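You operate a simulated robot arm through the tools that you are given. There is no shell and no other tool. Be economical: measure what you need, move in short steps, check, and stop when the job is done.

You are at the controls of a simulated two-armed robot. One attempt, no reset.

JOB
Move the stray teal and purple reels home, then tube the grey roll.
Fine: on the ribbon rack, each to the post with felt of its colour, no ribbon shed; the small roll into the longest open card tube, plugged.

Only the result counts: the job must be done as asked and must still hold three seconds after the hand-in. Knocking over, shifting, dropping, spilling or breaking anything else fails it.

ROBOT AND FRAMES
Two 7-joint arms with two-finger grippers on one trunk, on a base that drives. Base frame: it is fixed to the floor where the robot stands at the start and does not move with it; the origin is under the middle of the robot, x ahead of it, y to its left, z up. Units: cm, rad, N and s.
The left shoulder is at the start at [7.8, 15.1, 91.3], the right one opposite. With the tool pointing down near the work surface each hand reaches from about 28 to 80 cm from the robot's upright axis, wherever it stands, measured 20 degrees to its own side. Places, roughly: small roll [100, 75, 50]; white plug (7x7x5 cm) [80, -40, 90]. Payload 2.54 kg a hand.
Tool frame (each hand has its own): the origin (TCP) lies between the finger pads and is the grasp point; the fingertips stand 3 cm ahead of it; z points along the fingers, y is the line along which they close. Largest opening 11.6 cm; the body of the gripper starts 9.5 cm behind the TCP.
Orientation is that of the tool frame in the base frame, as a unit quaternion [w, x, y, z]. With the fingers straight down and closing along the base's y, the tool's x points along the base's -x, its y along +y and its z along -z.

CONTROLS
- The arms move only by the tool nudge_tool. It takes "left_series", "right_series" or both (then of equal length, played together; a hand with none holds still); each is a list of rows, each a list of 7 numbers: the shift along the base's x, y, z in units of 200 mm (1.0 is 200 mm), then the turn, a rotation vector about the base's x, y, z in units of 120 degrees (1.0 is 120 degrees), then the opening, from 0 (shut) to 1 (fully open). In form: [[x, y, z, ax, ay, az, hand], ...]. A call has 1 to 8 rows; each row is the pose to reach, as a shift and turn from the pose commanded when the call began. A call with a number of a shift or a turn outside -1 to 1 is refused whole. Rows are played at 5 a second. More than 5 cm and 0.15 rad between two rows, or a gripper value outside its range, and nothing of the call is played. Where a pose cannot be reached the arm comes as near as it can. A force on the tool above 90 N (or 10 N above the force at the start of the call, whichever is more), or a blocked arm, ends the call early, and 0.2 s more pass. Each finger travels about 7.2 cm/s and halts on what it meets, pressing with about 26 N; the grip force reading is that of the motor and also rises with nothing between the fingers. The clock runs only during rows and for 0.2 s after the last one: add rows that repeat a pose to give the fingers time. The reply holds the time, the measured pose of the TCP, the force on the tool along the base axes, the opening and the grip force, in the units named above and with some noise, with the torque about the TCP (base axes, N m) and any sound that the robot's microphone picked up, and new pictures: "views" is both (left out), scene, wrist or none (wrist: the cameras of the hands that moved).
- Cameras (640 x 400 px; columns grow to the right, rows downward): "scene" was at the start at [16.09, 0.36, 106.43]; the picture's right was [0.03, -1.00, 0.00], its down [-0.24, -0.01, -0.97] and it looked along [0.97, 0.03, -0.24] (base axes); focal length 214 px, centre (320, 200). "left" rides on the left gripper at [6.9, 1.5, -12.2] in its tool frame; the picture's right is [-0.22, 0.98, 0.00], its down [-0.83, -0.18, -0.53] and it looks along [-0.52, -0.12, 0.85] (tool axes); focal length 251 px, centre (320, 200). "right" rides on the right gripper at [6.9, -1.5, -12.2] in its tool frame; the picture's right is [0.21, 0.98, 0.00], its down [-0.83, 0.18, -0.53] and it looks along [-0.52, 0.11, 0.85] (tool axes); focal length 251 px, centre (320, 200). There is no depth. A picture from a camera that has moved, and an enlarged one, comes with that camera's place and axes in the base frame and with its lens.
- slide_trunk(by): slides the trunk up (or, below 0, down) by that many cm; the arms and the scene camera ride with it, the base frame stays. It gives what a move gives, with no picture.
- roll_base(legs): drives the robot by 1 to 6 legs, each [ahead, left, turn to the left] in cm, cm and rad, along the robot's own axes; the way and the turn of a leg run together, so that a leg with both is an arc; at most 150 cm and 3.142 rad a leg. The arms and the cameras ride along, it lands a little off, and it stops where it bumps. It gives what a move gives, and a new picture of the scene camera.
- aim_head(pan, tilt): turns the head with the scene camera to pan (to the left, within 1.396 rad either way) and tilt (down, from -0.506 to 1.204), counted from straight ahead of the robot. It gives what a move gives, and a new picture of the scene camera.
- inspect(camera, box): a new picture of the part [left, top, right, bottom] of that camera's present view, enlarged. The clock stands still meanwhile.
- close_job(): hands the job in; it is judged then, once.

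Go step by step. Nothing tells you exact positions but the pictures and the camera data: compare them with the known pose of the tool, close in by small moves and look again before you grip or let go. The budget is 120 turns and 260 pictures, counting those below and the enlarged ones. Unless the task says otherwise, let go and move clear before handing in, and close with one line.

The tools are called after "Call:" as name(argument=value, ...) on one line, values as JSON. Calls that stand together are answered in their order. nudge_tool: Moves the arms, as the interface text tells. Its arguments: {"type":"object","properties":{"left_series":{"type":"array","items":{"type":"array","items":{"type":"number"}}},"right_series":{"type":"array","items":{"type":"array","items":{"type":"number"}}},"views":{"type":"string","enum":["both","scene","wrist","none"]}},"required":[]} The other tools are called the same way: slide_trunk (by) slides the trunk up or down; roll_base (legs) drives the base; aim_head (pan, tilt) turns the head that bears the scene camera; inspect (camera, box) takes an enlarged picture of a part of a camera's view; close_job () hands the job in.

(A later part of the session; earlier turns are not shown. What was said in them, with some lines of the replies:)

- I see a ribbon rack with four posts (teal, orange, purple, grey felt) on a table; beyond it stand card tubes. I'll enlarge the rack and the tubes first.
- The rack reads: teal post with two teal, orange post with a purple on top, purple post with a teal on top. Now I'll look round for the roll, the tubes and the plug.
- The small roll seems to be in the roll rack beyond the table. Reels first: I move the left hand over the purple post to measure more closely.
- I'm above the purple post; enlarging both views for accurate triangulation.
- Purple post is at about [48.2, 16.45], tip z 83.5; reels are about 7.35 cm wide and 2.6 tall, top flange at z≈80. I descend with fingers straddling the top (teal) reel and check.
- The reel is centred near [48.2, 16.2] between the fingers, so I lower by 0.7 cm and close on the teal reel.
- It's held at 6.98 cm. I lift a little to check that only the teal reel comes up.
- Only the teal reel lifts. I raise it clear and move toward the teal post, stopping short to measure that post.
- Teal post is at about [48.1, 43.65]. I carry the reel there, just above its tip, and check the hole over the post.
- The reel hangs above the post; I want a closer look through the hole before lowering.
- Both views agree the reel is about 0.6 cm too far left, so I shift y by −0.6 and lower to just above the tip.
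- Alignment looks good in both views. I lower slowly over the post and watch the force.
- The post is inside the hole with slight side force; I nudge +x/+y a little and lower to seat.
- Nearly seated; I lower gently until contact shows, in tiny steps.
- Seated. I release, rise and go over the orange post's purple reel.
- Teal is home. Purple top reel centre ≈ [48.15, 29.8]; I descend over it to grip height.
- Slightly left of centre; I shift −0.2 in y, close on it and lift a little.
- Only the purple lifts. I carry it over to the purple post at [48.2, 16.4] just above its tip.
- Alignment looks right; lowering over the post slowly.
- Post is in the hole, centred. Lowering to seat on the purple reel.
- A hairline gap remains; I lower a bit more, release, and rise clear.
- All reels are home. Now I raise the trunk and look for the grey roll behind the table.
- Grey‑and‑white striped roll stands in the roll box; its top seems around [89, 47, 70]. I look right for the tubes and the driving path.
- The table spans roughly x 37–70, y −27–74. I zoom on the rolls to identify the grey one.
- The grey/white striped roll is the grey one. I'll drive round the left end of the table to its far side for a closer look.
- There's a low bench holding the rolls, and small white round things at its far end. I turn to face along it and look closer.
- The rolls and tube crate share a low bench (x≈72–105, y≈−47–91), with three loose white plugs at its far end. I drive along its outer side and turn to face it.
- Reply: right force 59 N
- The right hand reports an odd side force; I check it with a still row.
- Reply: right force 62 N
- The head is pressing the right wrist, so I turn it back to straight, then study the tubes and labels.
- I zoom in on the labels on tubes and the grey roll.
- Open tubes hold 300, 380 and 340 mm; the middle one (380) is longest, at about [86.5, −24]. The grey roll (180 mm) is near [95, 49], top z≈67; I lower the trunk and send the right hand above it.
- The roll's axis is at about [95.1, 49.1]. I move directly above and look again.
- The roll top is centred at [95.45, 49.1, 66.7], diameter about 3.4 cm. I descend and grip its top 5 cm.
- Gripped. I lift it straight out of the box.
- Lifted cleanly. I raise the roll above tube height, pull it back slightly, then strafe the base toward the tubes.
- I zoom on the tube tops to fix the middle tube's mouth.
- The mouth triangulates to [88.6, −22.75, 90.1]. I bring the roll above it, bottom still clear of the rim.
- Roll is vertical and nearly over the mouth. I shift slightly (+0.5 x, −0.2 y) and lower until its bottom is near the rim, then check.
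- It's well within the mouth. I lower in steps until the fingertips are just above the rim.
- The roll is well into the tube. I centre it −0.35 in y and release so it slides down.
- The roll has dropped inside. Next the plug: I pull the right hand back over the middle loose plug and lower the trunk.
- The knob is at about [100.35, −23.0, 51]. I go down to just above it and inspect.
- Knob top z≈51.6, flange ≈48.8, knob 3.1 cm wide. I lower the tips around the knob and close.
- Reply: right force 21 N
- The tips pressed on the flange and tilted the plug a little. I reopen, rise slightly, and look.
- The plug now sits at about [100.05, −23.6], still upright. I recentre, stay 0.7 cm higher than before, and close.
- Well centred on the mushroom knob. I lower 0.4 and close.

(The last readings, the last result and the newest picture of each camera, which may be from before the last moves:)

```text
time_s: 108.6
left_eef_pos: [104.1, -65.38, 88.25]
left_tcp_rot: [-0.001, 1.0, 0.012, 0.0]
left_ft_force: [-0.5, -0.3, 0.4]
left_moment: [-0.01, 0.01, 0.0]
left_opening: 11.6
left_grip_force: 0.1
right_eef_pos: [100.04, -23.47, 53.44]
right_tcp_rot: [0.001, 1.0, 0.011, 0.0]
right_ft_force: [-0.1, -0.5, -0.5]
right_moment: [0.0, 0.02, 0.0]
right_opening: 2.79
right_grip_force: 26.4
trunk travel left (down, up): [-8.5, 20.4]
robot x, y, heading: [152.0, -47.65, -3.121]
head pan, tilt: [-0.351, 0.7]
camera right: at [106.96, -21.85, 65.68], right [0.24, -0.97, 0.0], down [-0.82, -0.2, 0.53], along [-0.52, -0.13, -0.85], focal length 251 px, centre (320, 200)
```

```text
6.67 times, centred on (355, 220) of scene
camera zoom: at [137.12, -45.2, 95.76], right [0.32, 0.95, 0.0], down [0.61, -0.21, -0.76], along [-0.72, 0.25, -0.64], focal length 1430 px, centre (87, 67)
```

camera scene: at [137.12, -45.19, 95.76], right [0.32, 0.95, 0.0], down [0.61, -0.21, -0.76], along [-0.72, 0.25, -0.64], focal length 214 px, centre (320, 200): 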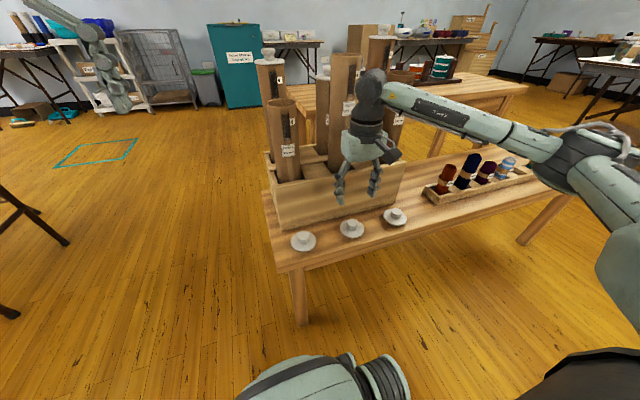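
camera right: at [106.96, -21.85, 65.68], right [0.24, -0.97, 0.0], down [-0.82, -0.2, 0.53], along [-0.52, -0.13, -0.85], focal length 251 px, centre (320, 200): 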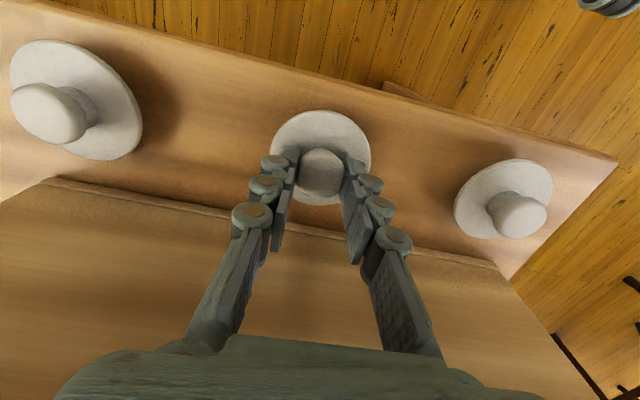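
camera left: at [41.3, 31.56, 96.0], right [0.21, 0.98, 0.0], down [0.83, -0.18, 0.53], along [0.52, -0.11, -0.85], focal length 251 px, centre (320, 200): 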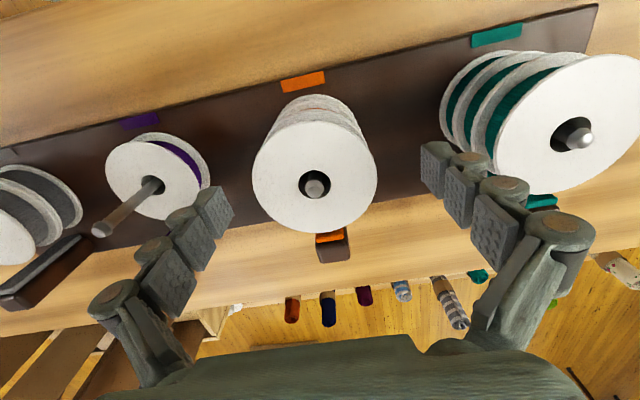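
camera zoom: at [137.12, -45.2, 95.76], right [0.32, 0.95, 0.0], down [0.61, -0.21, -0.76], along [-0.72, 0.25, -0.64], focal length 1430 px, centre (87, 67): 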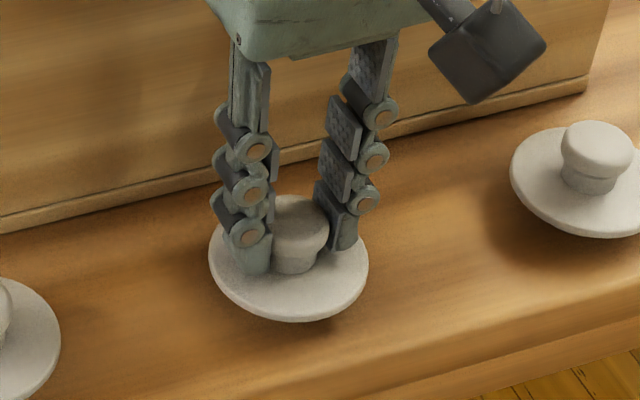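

Gripped on the knob. I lift straight up and raise the trunk.

Call:
nudge_tool(right_series=[[0, 0, 0.1, 0, 0, 0, 0.15], [0.02, 0, 0.3, 0, 0, 0, 0.15], [0.05, 0, 0.5, 0, 0, 0, 0.15], [0.05, 0, 0.7, 0, 0, 0, 0.15], [0.05, 0, 0.9, 0, 0, 0, 0.15], [0.05, 0, 1.0, 0, 0, 0, 0.15]], views="wrist")

Call:
slide_trunk(by=20)

Call:
nudge_tool(right_series=[[0, 0, 0.2, 0, 0, 0, 0.15], [0, 0, 0.4, 0, 0, 0, 0.15], [0, 0, 0.58, 0, 0, 0, 0.15], [0, 0, 0.58, 0, 0, 0, 0.15]], views="both")

```text
time_s: 110.0
left_eef_pos: [104.31, -65.35, 88.32]
left_tcp_rot: [0.0, 1.0, 0.012, 0.0]
left_ft_force: [1.0, -0.3, -0.4]
left_moment: [0.0, 0.0, 0.01]
left_opening: 11.57
left_grip_force: 0.0
right_eef_pos: [101.12, -23.37, 73.41]
right_tcp_rot: [0.0, 1.0, 0.011, 0.0]
right_ft_force: [-0.3, 0.0, -0.2]
right_moment: [0.02, 0.01, 0.0]
right_opening: 2.78
right_grip_force: 26.1
trunk travel left (down, up): [-8.5, 20.4]
robot x, y, heading: [152.01, -47.8, -3.121]
head pan, tilt: [-0.351, 0.7]
camera right: at [107.99, -21.67, 85.75], right [0.24, -0.97, 0.0], down [-0.82, -0.2, 0.53], along [-0.52, -0.13, -0.85], focal length 251 px, centre (320, 200)
```

right: 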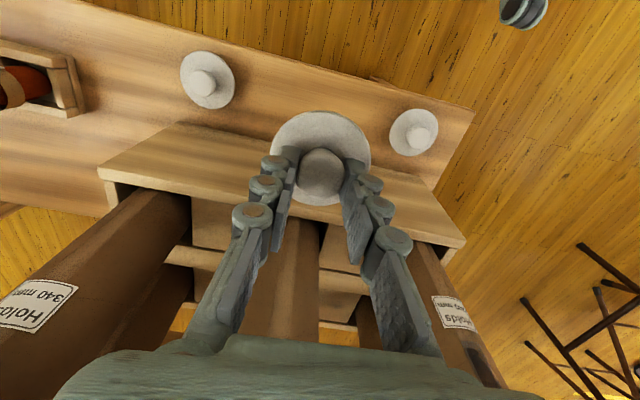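

```text
time_s: 112.2
left_eef_pos: [104.23, -65.52, 108.33]
left_tcp_rot: [0.0, 1.0, 0.012, 0.001]
left_ft_force: [0.4, 0.1, 0.2]
left_moment: [-0.04, 0.02, 0.0]
left_opening: 11.6
left_grip_force: 0.0
right_eef_pos: [101.11, -23.25, 93.47]
right_tcp_rot: [0.0, 1.0, 0.013, 0.0]
right_ft_force: [0.9, 0.0, 0.1]
right_moment: [0.01, -0.01, 0.0]
right_opening: 2.77
right_grip_force: 26.3
trunk travel left (down, up): [-28.5, 0.4]
robot x, y, heading: [151.8, -47.98, -3.122]
head pan, tilt: [-0.351, 0.7]
```

```text
time_s: 113.2
left_eef_pos: [104.11, -65.47, 108.23]
left_tcp_rot: [0.0, 1.0, 0.013, 0.0]
left_ft_force: [0.9, 0.2, -0.7]
left_moment: [0.04, 0.02, 0.01]
left_opening: 11.61
left_grip_force: 0.1
right_eef_pos: [101.14, -23.25, 104.8]
right_tcp_rot: [0.0, 1.0, 0.011, 0.001]
right_ft_force: [-0.8, 1.0, -0.8]
right_moment: [0.01, -0.01, -0.01]
right_opening: 2.78
right_grip_force: 25.8
trunk travel left (down, up): [-28.5, 0.4]
robot x, y, heading: [152.19, -47.68, -3.118]
head pan, tilt: [-0.351, 0.7]
camera scene: at [137.1, -45.18, 115.76], right [0.32, 0.95, 0.0], down [0.61, -0.21, -0.76], along [-0.72, 0.25, -0.64], focal length 214 px, centre (320, 200)
camera right: at [108.0, -21.69, 117.14], right [0.24, -0.97, 0.0], down [-0.82, -0.2, 0.53], along [-0.52, -0.13, -0.85], focal length 251 px, centre (320, 200)
```

scene: 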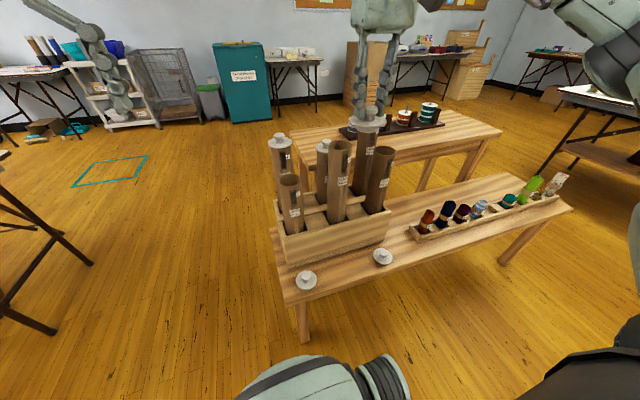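
right: 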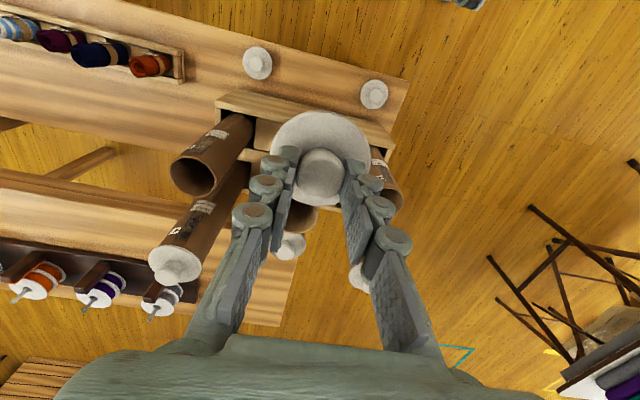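

Plug is held centred. The mouth is at [88.6, −22.85, 90.1]; I move the plug above it and check alignment.

Call:
nudge_tool(right_series=[[-0.2, 0.02, 0, 0, 0, 0, 0.15], [-0.4, 0.02, 0, 0, 0, 0, 0.15], [-0.626, 0.02, -0.05, 0, 0, 0, 0.15], [-0.626, 0.02, -0.2, 0, 0, 0, 0.15], [-0.626, 0.02, -0.2, 0, 0, 0, 0.15]], views="none")

Call:
inspect(camera="scene", box=[290, 80, 400, 190])

Call:
inspect(camera="right", box=[220, 60, 420, 220])

```text
time_s: 114.4
left_eef_pos: [104.15, -65.46, 108.32]
left_tcp_rot: [0.0, 1.0, 0.012, 0.0]
left_ft_force: [-0.1, 0.7, -1.7]
left_moment: [0.0, -0.02, -0.01]
left_opening: 11.59
left_grip_force: 0.1
right_eef_pos: [88.54, -23.07, 100.81]
right_tcp_rot: [0.0, 1.0, 0.012, 0.001]
right_ft_force: [-0.2, -0.1, 0.0]
right_moment: [-0.02, 0.01, 0.01]
right_opening: 2.79
right_grip_force: 25.7
trunk travel left (down, up): [-28.5, 0.4]
robot x, y, heading: [152.15, -47.86, -3.118]
head pan, tilt: [-0.351, 0.7]
```

```text
3.64 times, centred on (345, 135) of scene
camera zoom: at [137.12, -45.22, 115.77], right [0.32, 0.95, 0.0], down [0.61, -0.21, -0.77], along [-0.72, 0.25, -0.64], focal length 780 px, centre (229, 436)
```

zoom: 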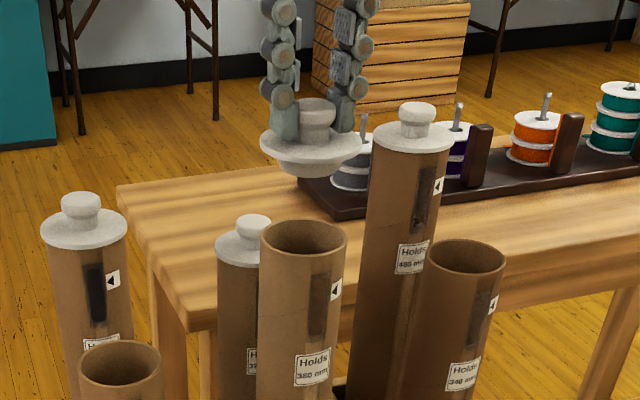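

```text
2.50 times, centred on (320, 140) of right
camera zoom: at [95.42, -21.32, 113.14], right [0.24, -0.97, 0.0], down [-0.82, -0.2, 0.53], along [-0.52, -0.13, -0.85], focal length 629 px, centre (320, 350)
```

zoom: 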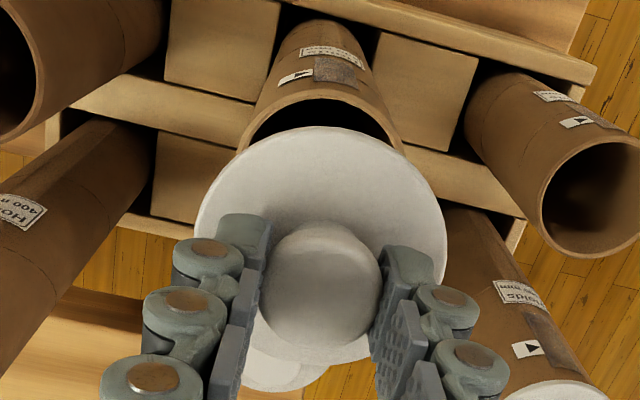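

Alignment is good in both views. I lower toward the rim.

Call:
nudge_tool(right_series=[[0, 0, -0.08, 0, 0, 0, 0.15], [0, 0, -0.16, 0, 0, 0, 0.15], [0, 0, -0.22, 0, 0, 0, 0.15], [0, 0, -0.25, 0, 0, 0, 0.15], [0, 0, -0.25, 0, 0, 0, 0.15]], views="none")

Call:
inspect(camera="scene", box=[290, 80, 400, 190])

Call:
inspect(camera="right", box=[220, 60, 420, 220])

```text
time_s: 115.6
left_eef_pos: [104.28, -65.41, 108.35]
left_tcp_rot: [0.0, 1.0, 0.012, 0.0]
left_ft_force: [-0.7, -0.5, -1.0]
left_moment: [-0.03, -0.05, -0.01]
left_opening: 11.6
left_grip_force: 0.0
right_eef_pos: [88.73, -22.9, 95.83]
right_tcp_rot: [0.0, 1.0, 0.011, 0.0]
right_ft_force: [-0.2, 0.3, 0.3]
right_moment: [0.0, 0.0, -0.02]
right_opening: 2.75
right_grip_force: 26.0
trunk travel left (down, up): [-28.5, 0.4]
robot x, y, heading: [152.28, -47.72, -3.12]
head pan, tilt: [-0.351, 0.7]
```

```text
3.64 times, centred on (345, 135) of scene
camera zoom: at [137.12, -45.2, 115.77], right [0.32, 0.95, 0.0], down [0.61, -0.21, -0.76], along [-0.72, 0.25, -0.64], focal length 780 px, centre (229, 436)
```

zoom: 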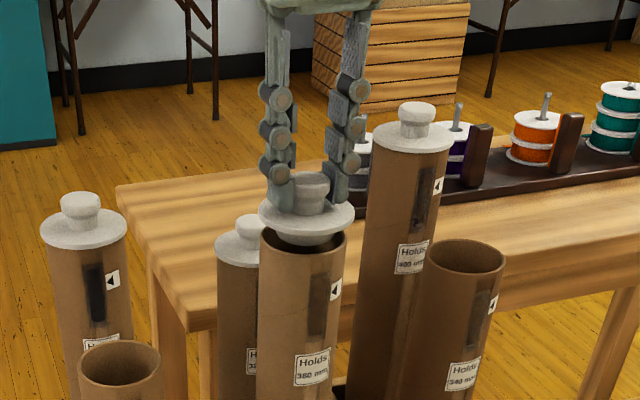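

```text
2.50 times, centred on (320, 140) of right
camera zoom: at [95.49, -21.3, 108.2], right [0.24, -0.97, 0.0], down [-0.82, -0.2, 0.53], along [-0.52, -0.13, -0.85], focal length 629 px, centre (320, 350)
```

zoom: 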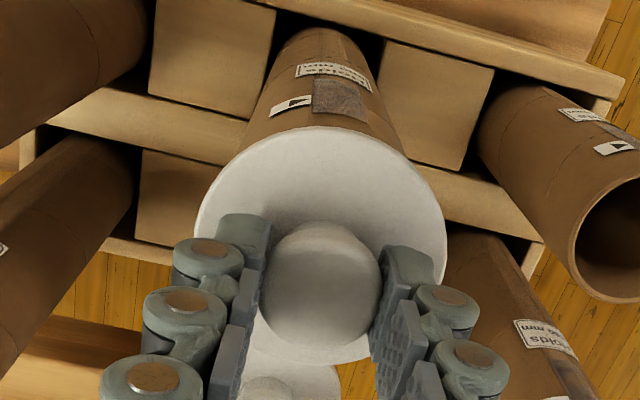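

The skirt is entering the mouth. I continue down gently.

Call:
nudge_tool(right_series=[[-0.004, 0, -0.03, 0, 0, 0, 0.15], [-0.004, 0, -0.05, 0, 0, 0, 0.15], [-0.004, 0, -0.07, 0, 0, 0, 0.15], [-0.004, 0, -0.085, 0, 0, 0, 0.15], [-0.004, 0, -0.085, 0, 0, 0, 0.15]], views="none")

Call:
inspect(camera="scene", box=[290, 80, 400, 190])

```text
time_s: 116.8
left_eef_pos: [104.14, -65.3, 108.44]
left_tcp_rot: [0.0, 1.0, 0.013, -0.001]
left_ft_force: [0.3, -0.5, -0.8]
left_moment: [0.0, -0.01, 0.02]
left_opening: 11.6
left_grip_force: 0.1
right_eef_pos: [88.48, -23.1, 94.35]
right_tcp_rot: [0.0, 1.0, 0.012, 0.001]
right_ft_force: [0.7, -0.6, -0.3]
right_moment: [0.01, 0.03, 0.0]
right_opening: 2.78
right_grip_force: 26.1
trunk travel left (down, up): [-28.5, 0.4]
robot x, y, heading: [152.12, -47.59, -3.118]
head pan, tilt: [-0.351, 0.7]
```

```text
3.64 times, centred on (345, 135) of scene
camera zoom: at [137.12, -45.2, 115.77], right [0.32, 0.95, 0.0], down [0.61, -0.21, -0.76], along [-0.72, 0.25, -0.64], focal length 780 px, centre (229, 436)
```

zoom: 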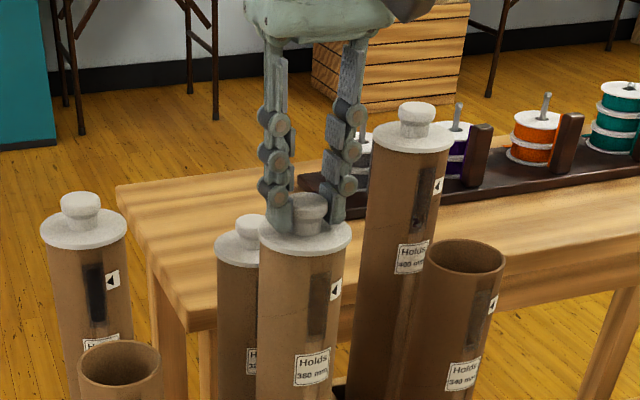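

Almost seated, no contact force yet; I press down gently a little more.

Call:
nudge_tool(right_series=[[0, 0, -0.012, 0, 0, 0, 0.15], [0, 0, -0.024, 0, 0, 0, 0.15], [0, 0, -0.024, 0, 0, 0, 0.15]], views="none")

Call:
inspect(camera="scene", box=[310, 110, 370, 170])

```text
time_s: 117.6
left_eef_pos: [104.39, -65.5, 108.42]
left_tcp_rot: [-0.001, 1.0, 0.012, -0.001]
left_ft_force: [-0.1, -0.5, 0.1]
left_moment: [-0.03, 0.03, 0.01]
left_opening: 11.59
left_grip_force: 0.1
right_eef_pos: [88.57, -22.95, 94.23]
right_tcp_rot: [0.0, 1.0, 0.012, -0.003]
right_ft_force: [-0.5, 1.2, 19.4]
right_moment: [0.01, -0.3, -0.03]
right_opening: 2.77
right_grip_force: 26.3
trunk travel left (down, up): [-28.5, 0.4]
robot x, y, heading: [152.21, -47.95, -3.119]
head pan, tilt: [-0.351, 0.7]
```

```text
6.67 times, centred on (340, 140) of scene
camera zoom: at [137.29, -45.26, 115.82], right [0.32, 0.95, 0.0], down [0.61, -0.21, -0.77], along [-0.73, 0.25, -0.64], focal length 1430 px, centre (187, 600)
```

zoom: 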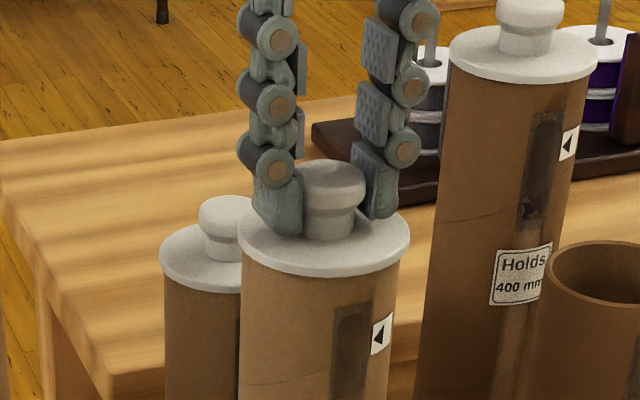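

Contact at 19 N and the flange is flush on the rim. I relax, open, and rise clear.

Call:
nudge_tool(right_series=[[0, 0, 0.015, 0, 0, 0, 0.15], [0, 0, 0.018, 0, 0, 0, 0.25], [0, 0, 0.018, 0, 0, 0, 0.45], [0, 0, 0.018, 0, 0, 0, 0.45], [0, 0, 0.2, 0, 0, 0, 0.45], [0, 0, 0.4, 0, 0, 0, 0.45], [0.2, 0, 0.45, 0, 0, 0, 0.45], [0.4, 0, 0.45, 0, 0, 0, 0.45]], views="both")

Call:
inspect(camera="scene", box=[260, 90, 440, 290])

Call:
inspect(camera="scene", box=[310, 110, 370, 170])

```text
time_s: 119.4
left_eef_pos: [104.22, -65.41, 108.34]
left_tcp_rot: [0.0, 1.0, 0.012, -0.001]
left_ft_force: [-0.5, 0.9, -0.7]
left_moment: [-0.01, -0.01, 0.01]
left_opening: 11.59
left_grip_force: 0.0
right_eef_pos: [96.62, -22.91, 103.03]
right_tcp_rot: [0.0, 1.0, 0.012, 0.0]
right_ft_force: [0.6, 0.9, -0.1]
right_moment: [-0.02, 0.0, -0.02]
right_opening: 5.23
right_grip_force: 0.0
trunk travel left (down, up): [-28.5, 0.4]
robot x, y, heading: [152.38, -47.6, -3.115]
head pan, tilt: [-0.351, 0.7]
camera scene: at [137.16, -45.18, 115.77], right [0.32, 0.95, 0.0], down [0.61, -0.21, -0.77], along [-0.72, 0.25, -0.64], focal length 214 px, centre (320, 200)
camera right: at [103.59, -21.3, 115.24], right [0.24, -0.97, 0.0], down [-0.82, -0.2, 0.53], along [-0.52, -0.13, -0.85], focal length 251 px, centre (320, 200)
```

scene: 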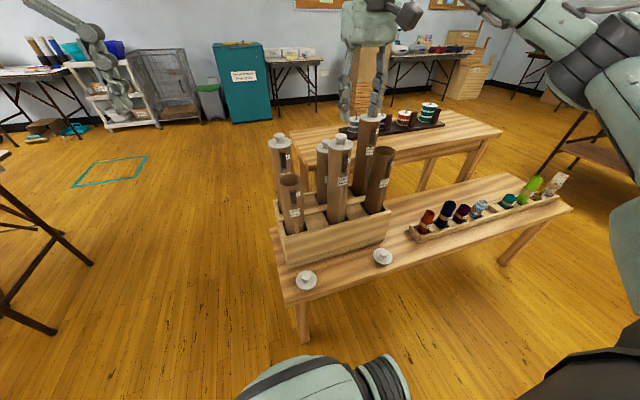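
right: 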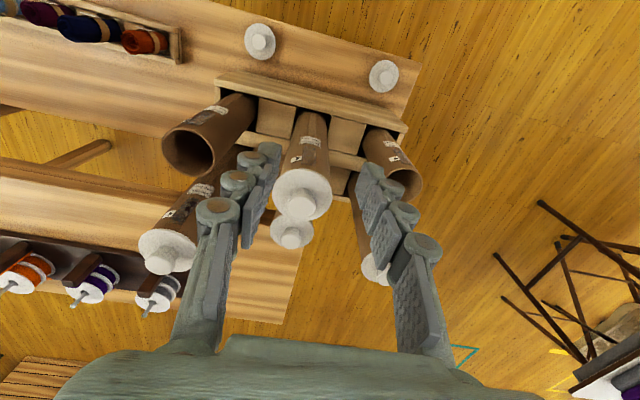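

```text
2.00 times, centred on (350, 190) of scene
camera zoom: at [137.16, -45.18, 115.77], right [0.32, 0.95, 0.0], down [0.61, -0.21, -0.77], along [-0.72, 0.25, -0.64], focal length 429 px, centre (260, 220)
```

zoom: 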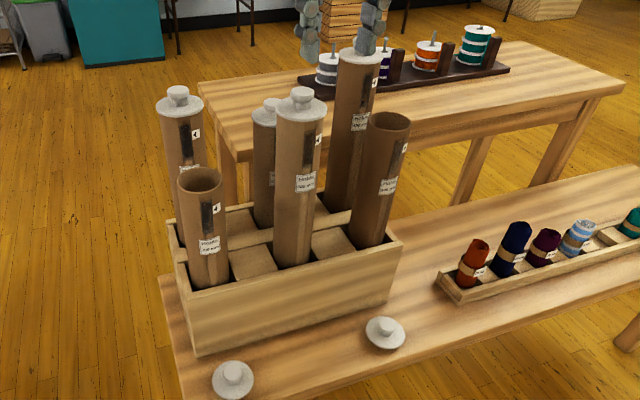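

```text
6.67 times, centred on (340, 140) of scene
camera zoom: at [137.16, -45.18, 115.77], right [0.32, 0.95, 0.0], down [0.61, -0.21, -0.77], along [-0.72, 0.25, -0.64], focal length 1430 px, centre (187, 600)
```

zoom: 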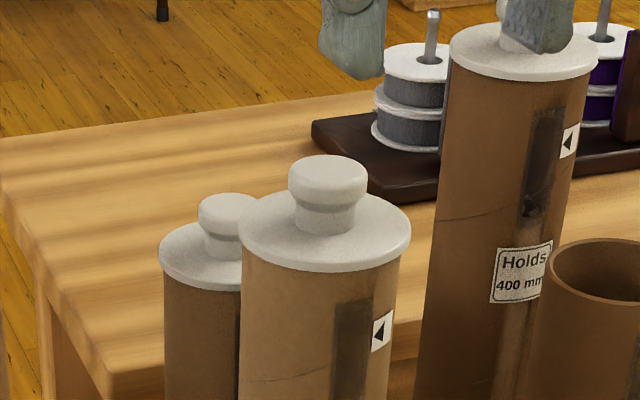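

The reels are on their posts, the grey roll is in the 380 mm tube with its plug flush, and both hands are clear. Handing in.

Call:
close_job()

```text
The job is handed in.
```

The teal and purple reels are on their matching posts. The grey roll is inside the longest open tube (380 mm), which is now plugged. I saw no ribbon come loose and nothing else knocked over or dropped. The job is handed in, but I haven't seen a verdict.
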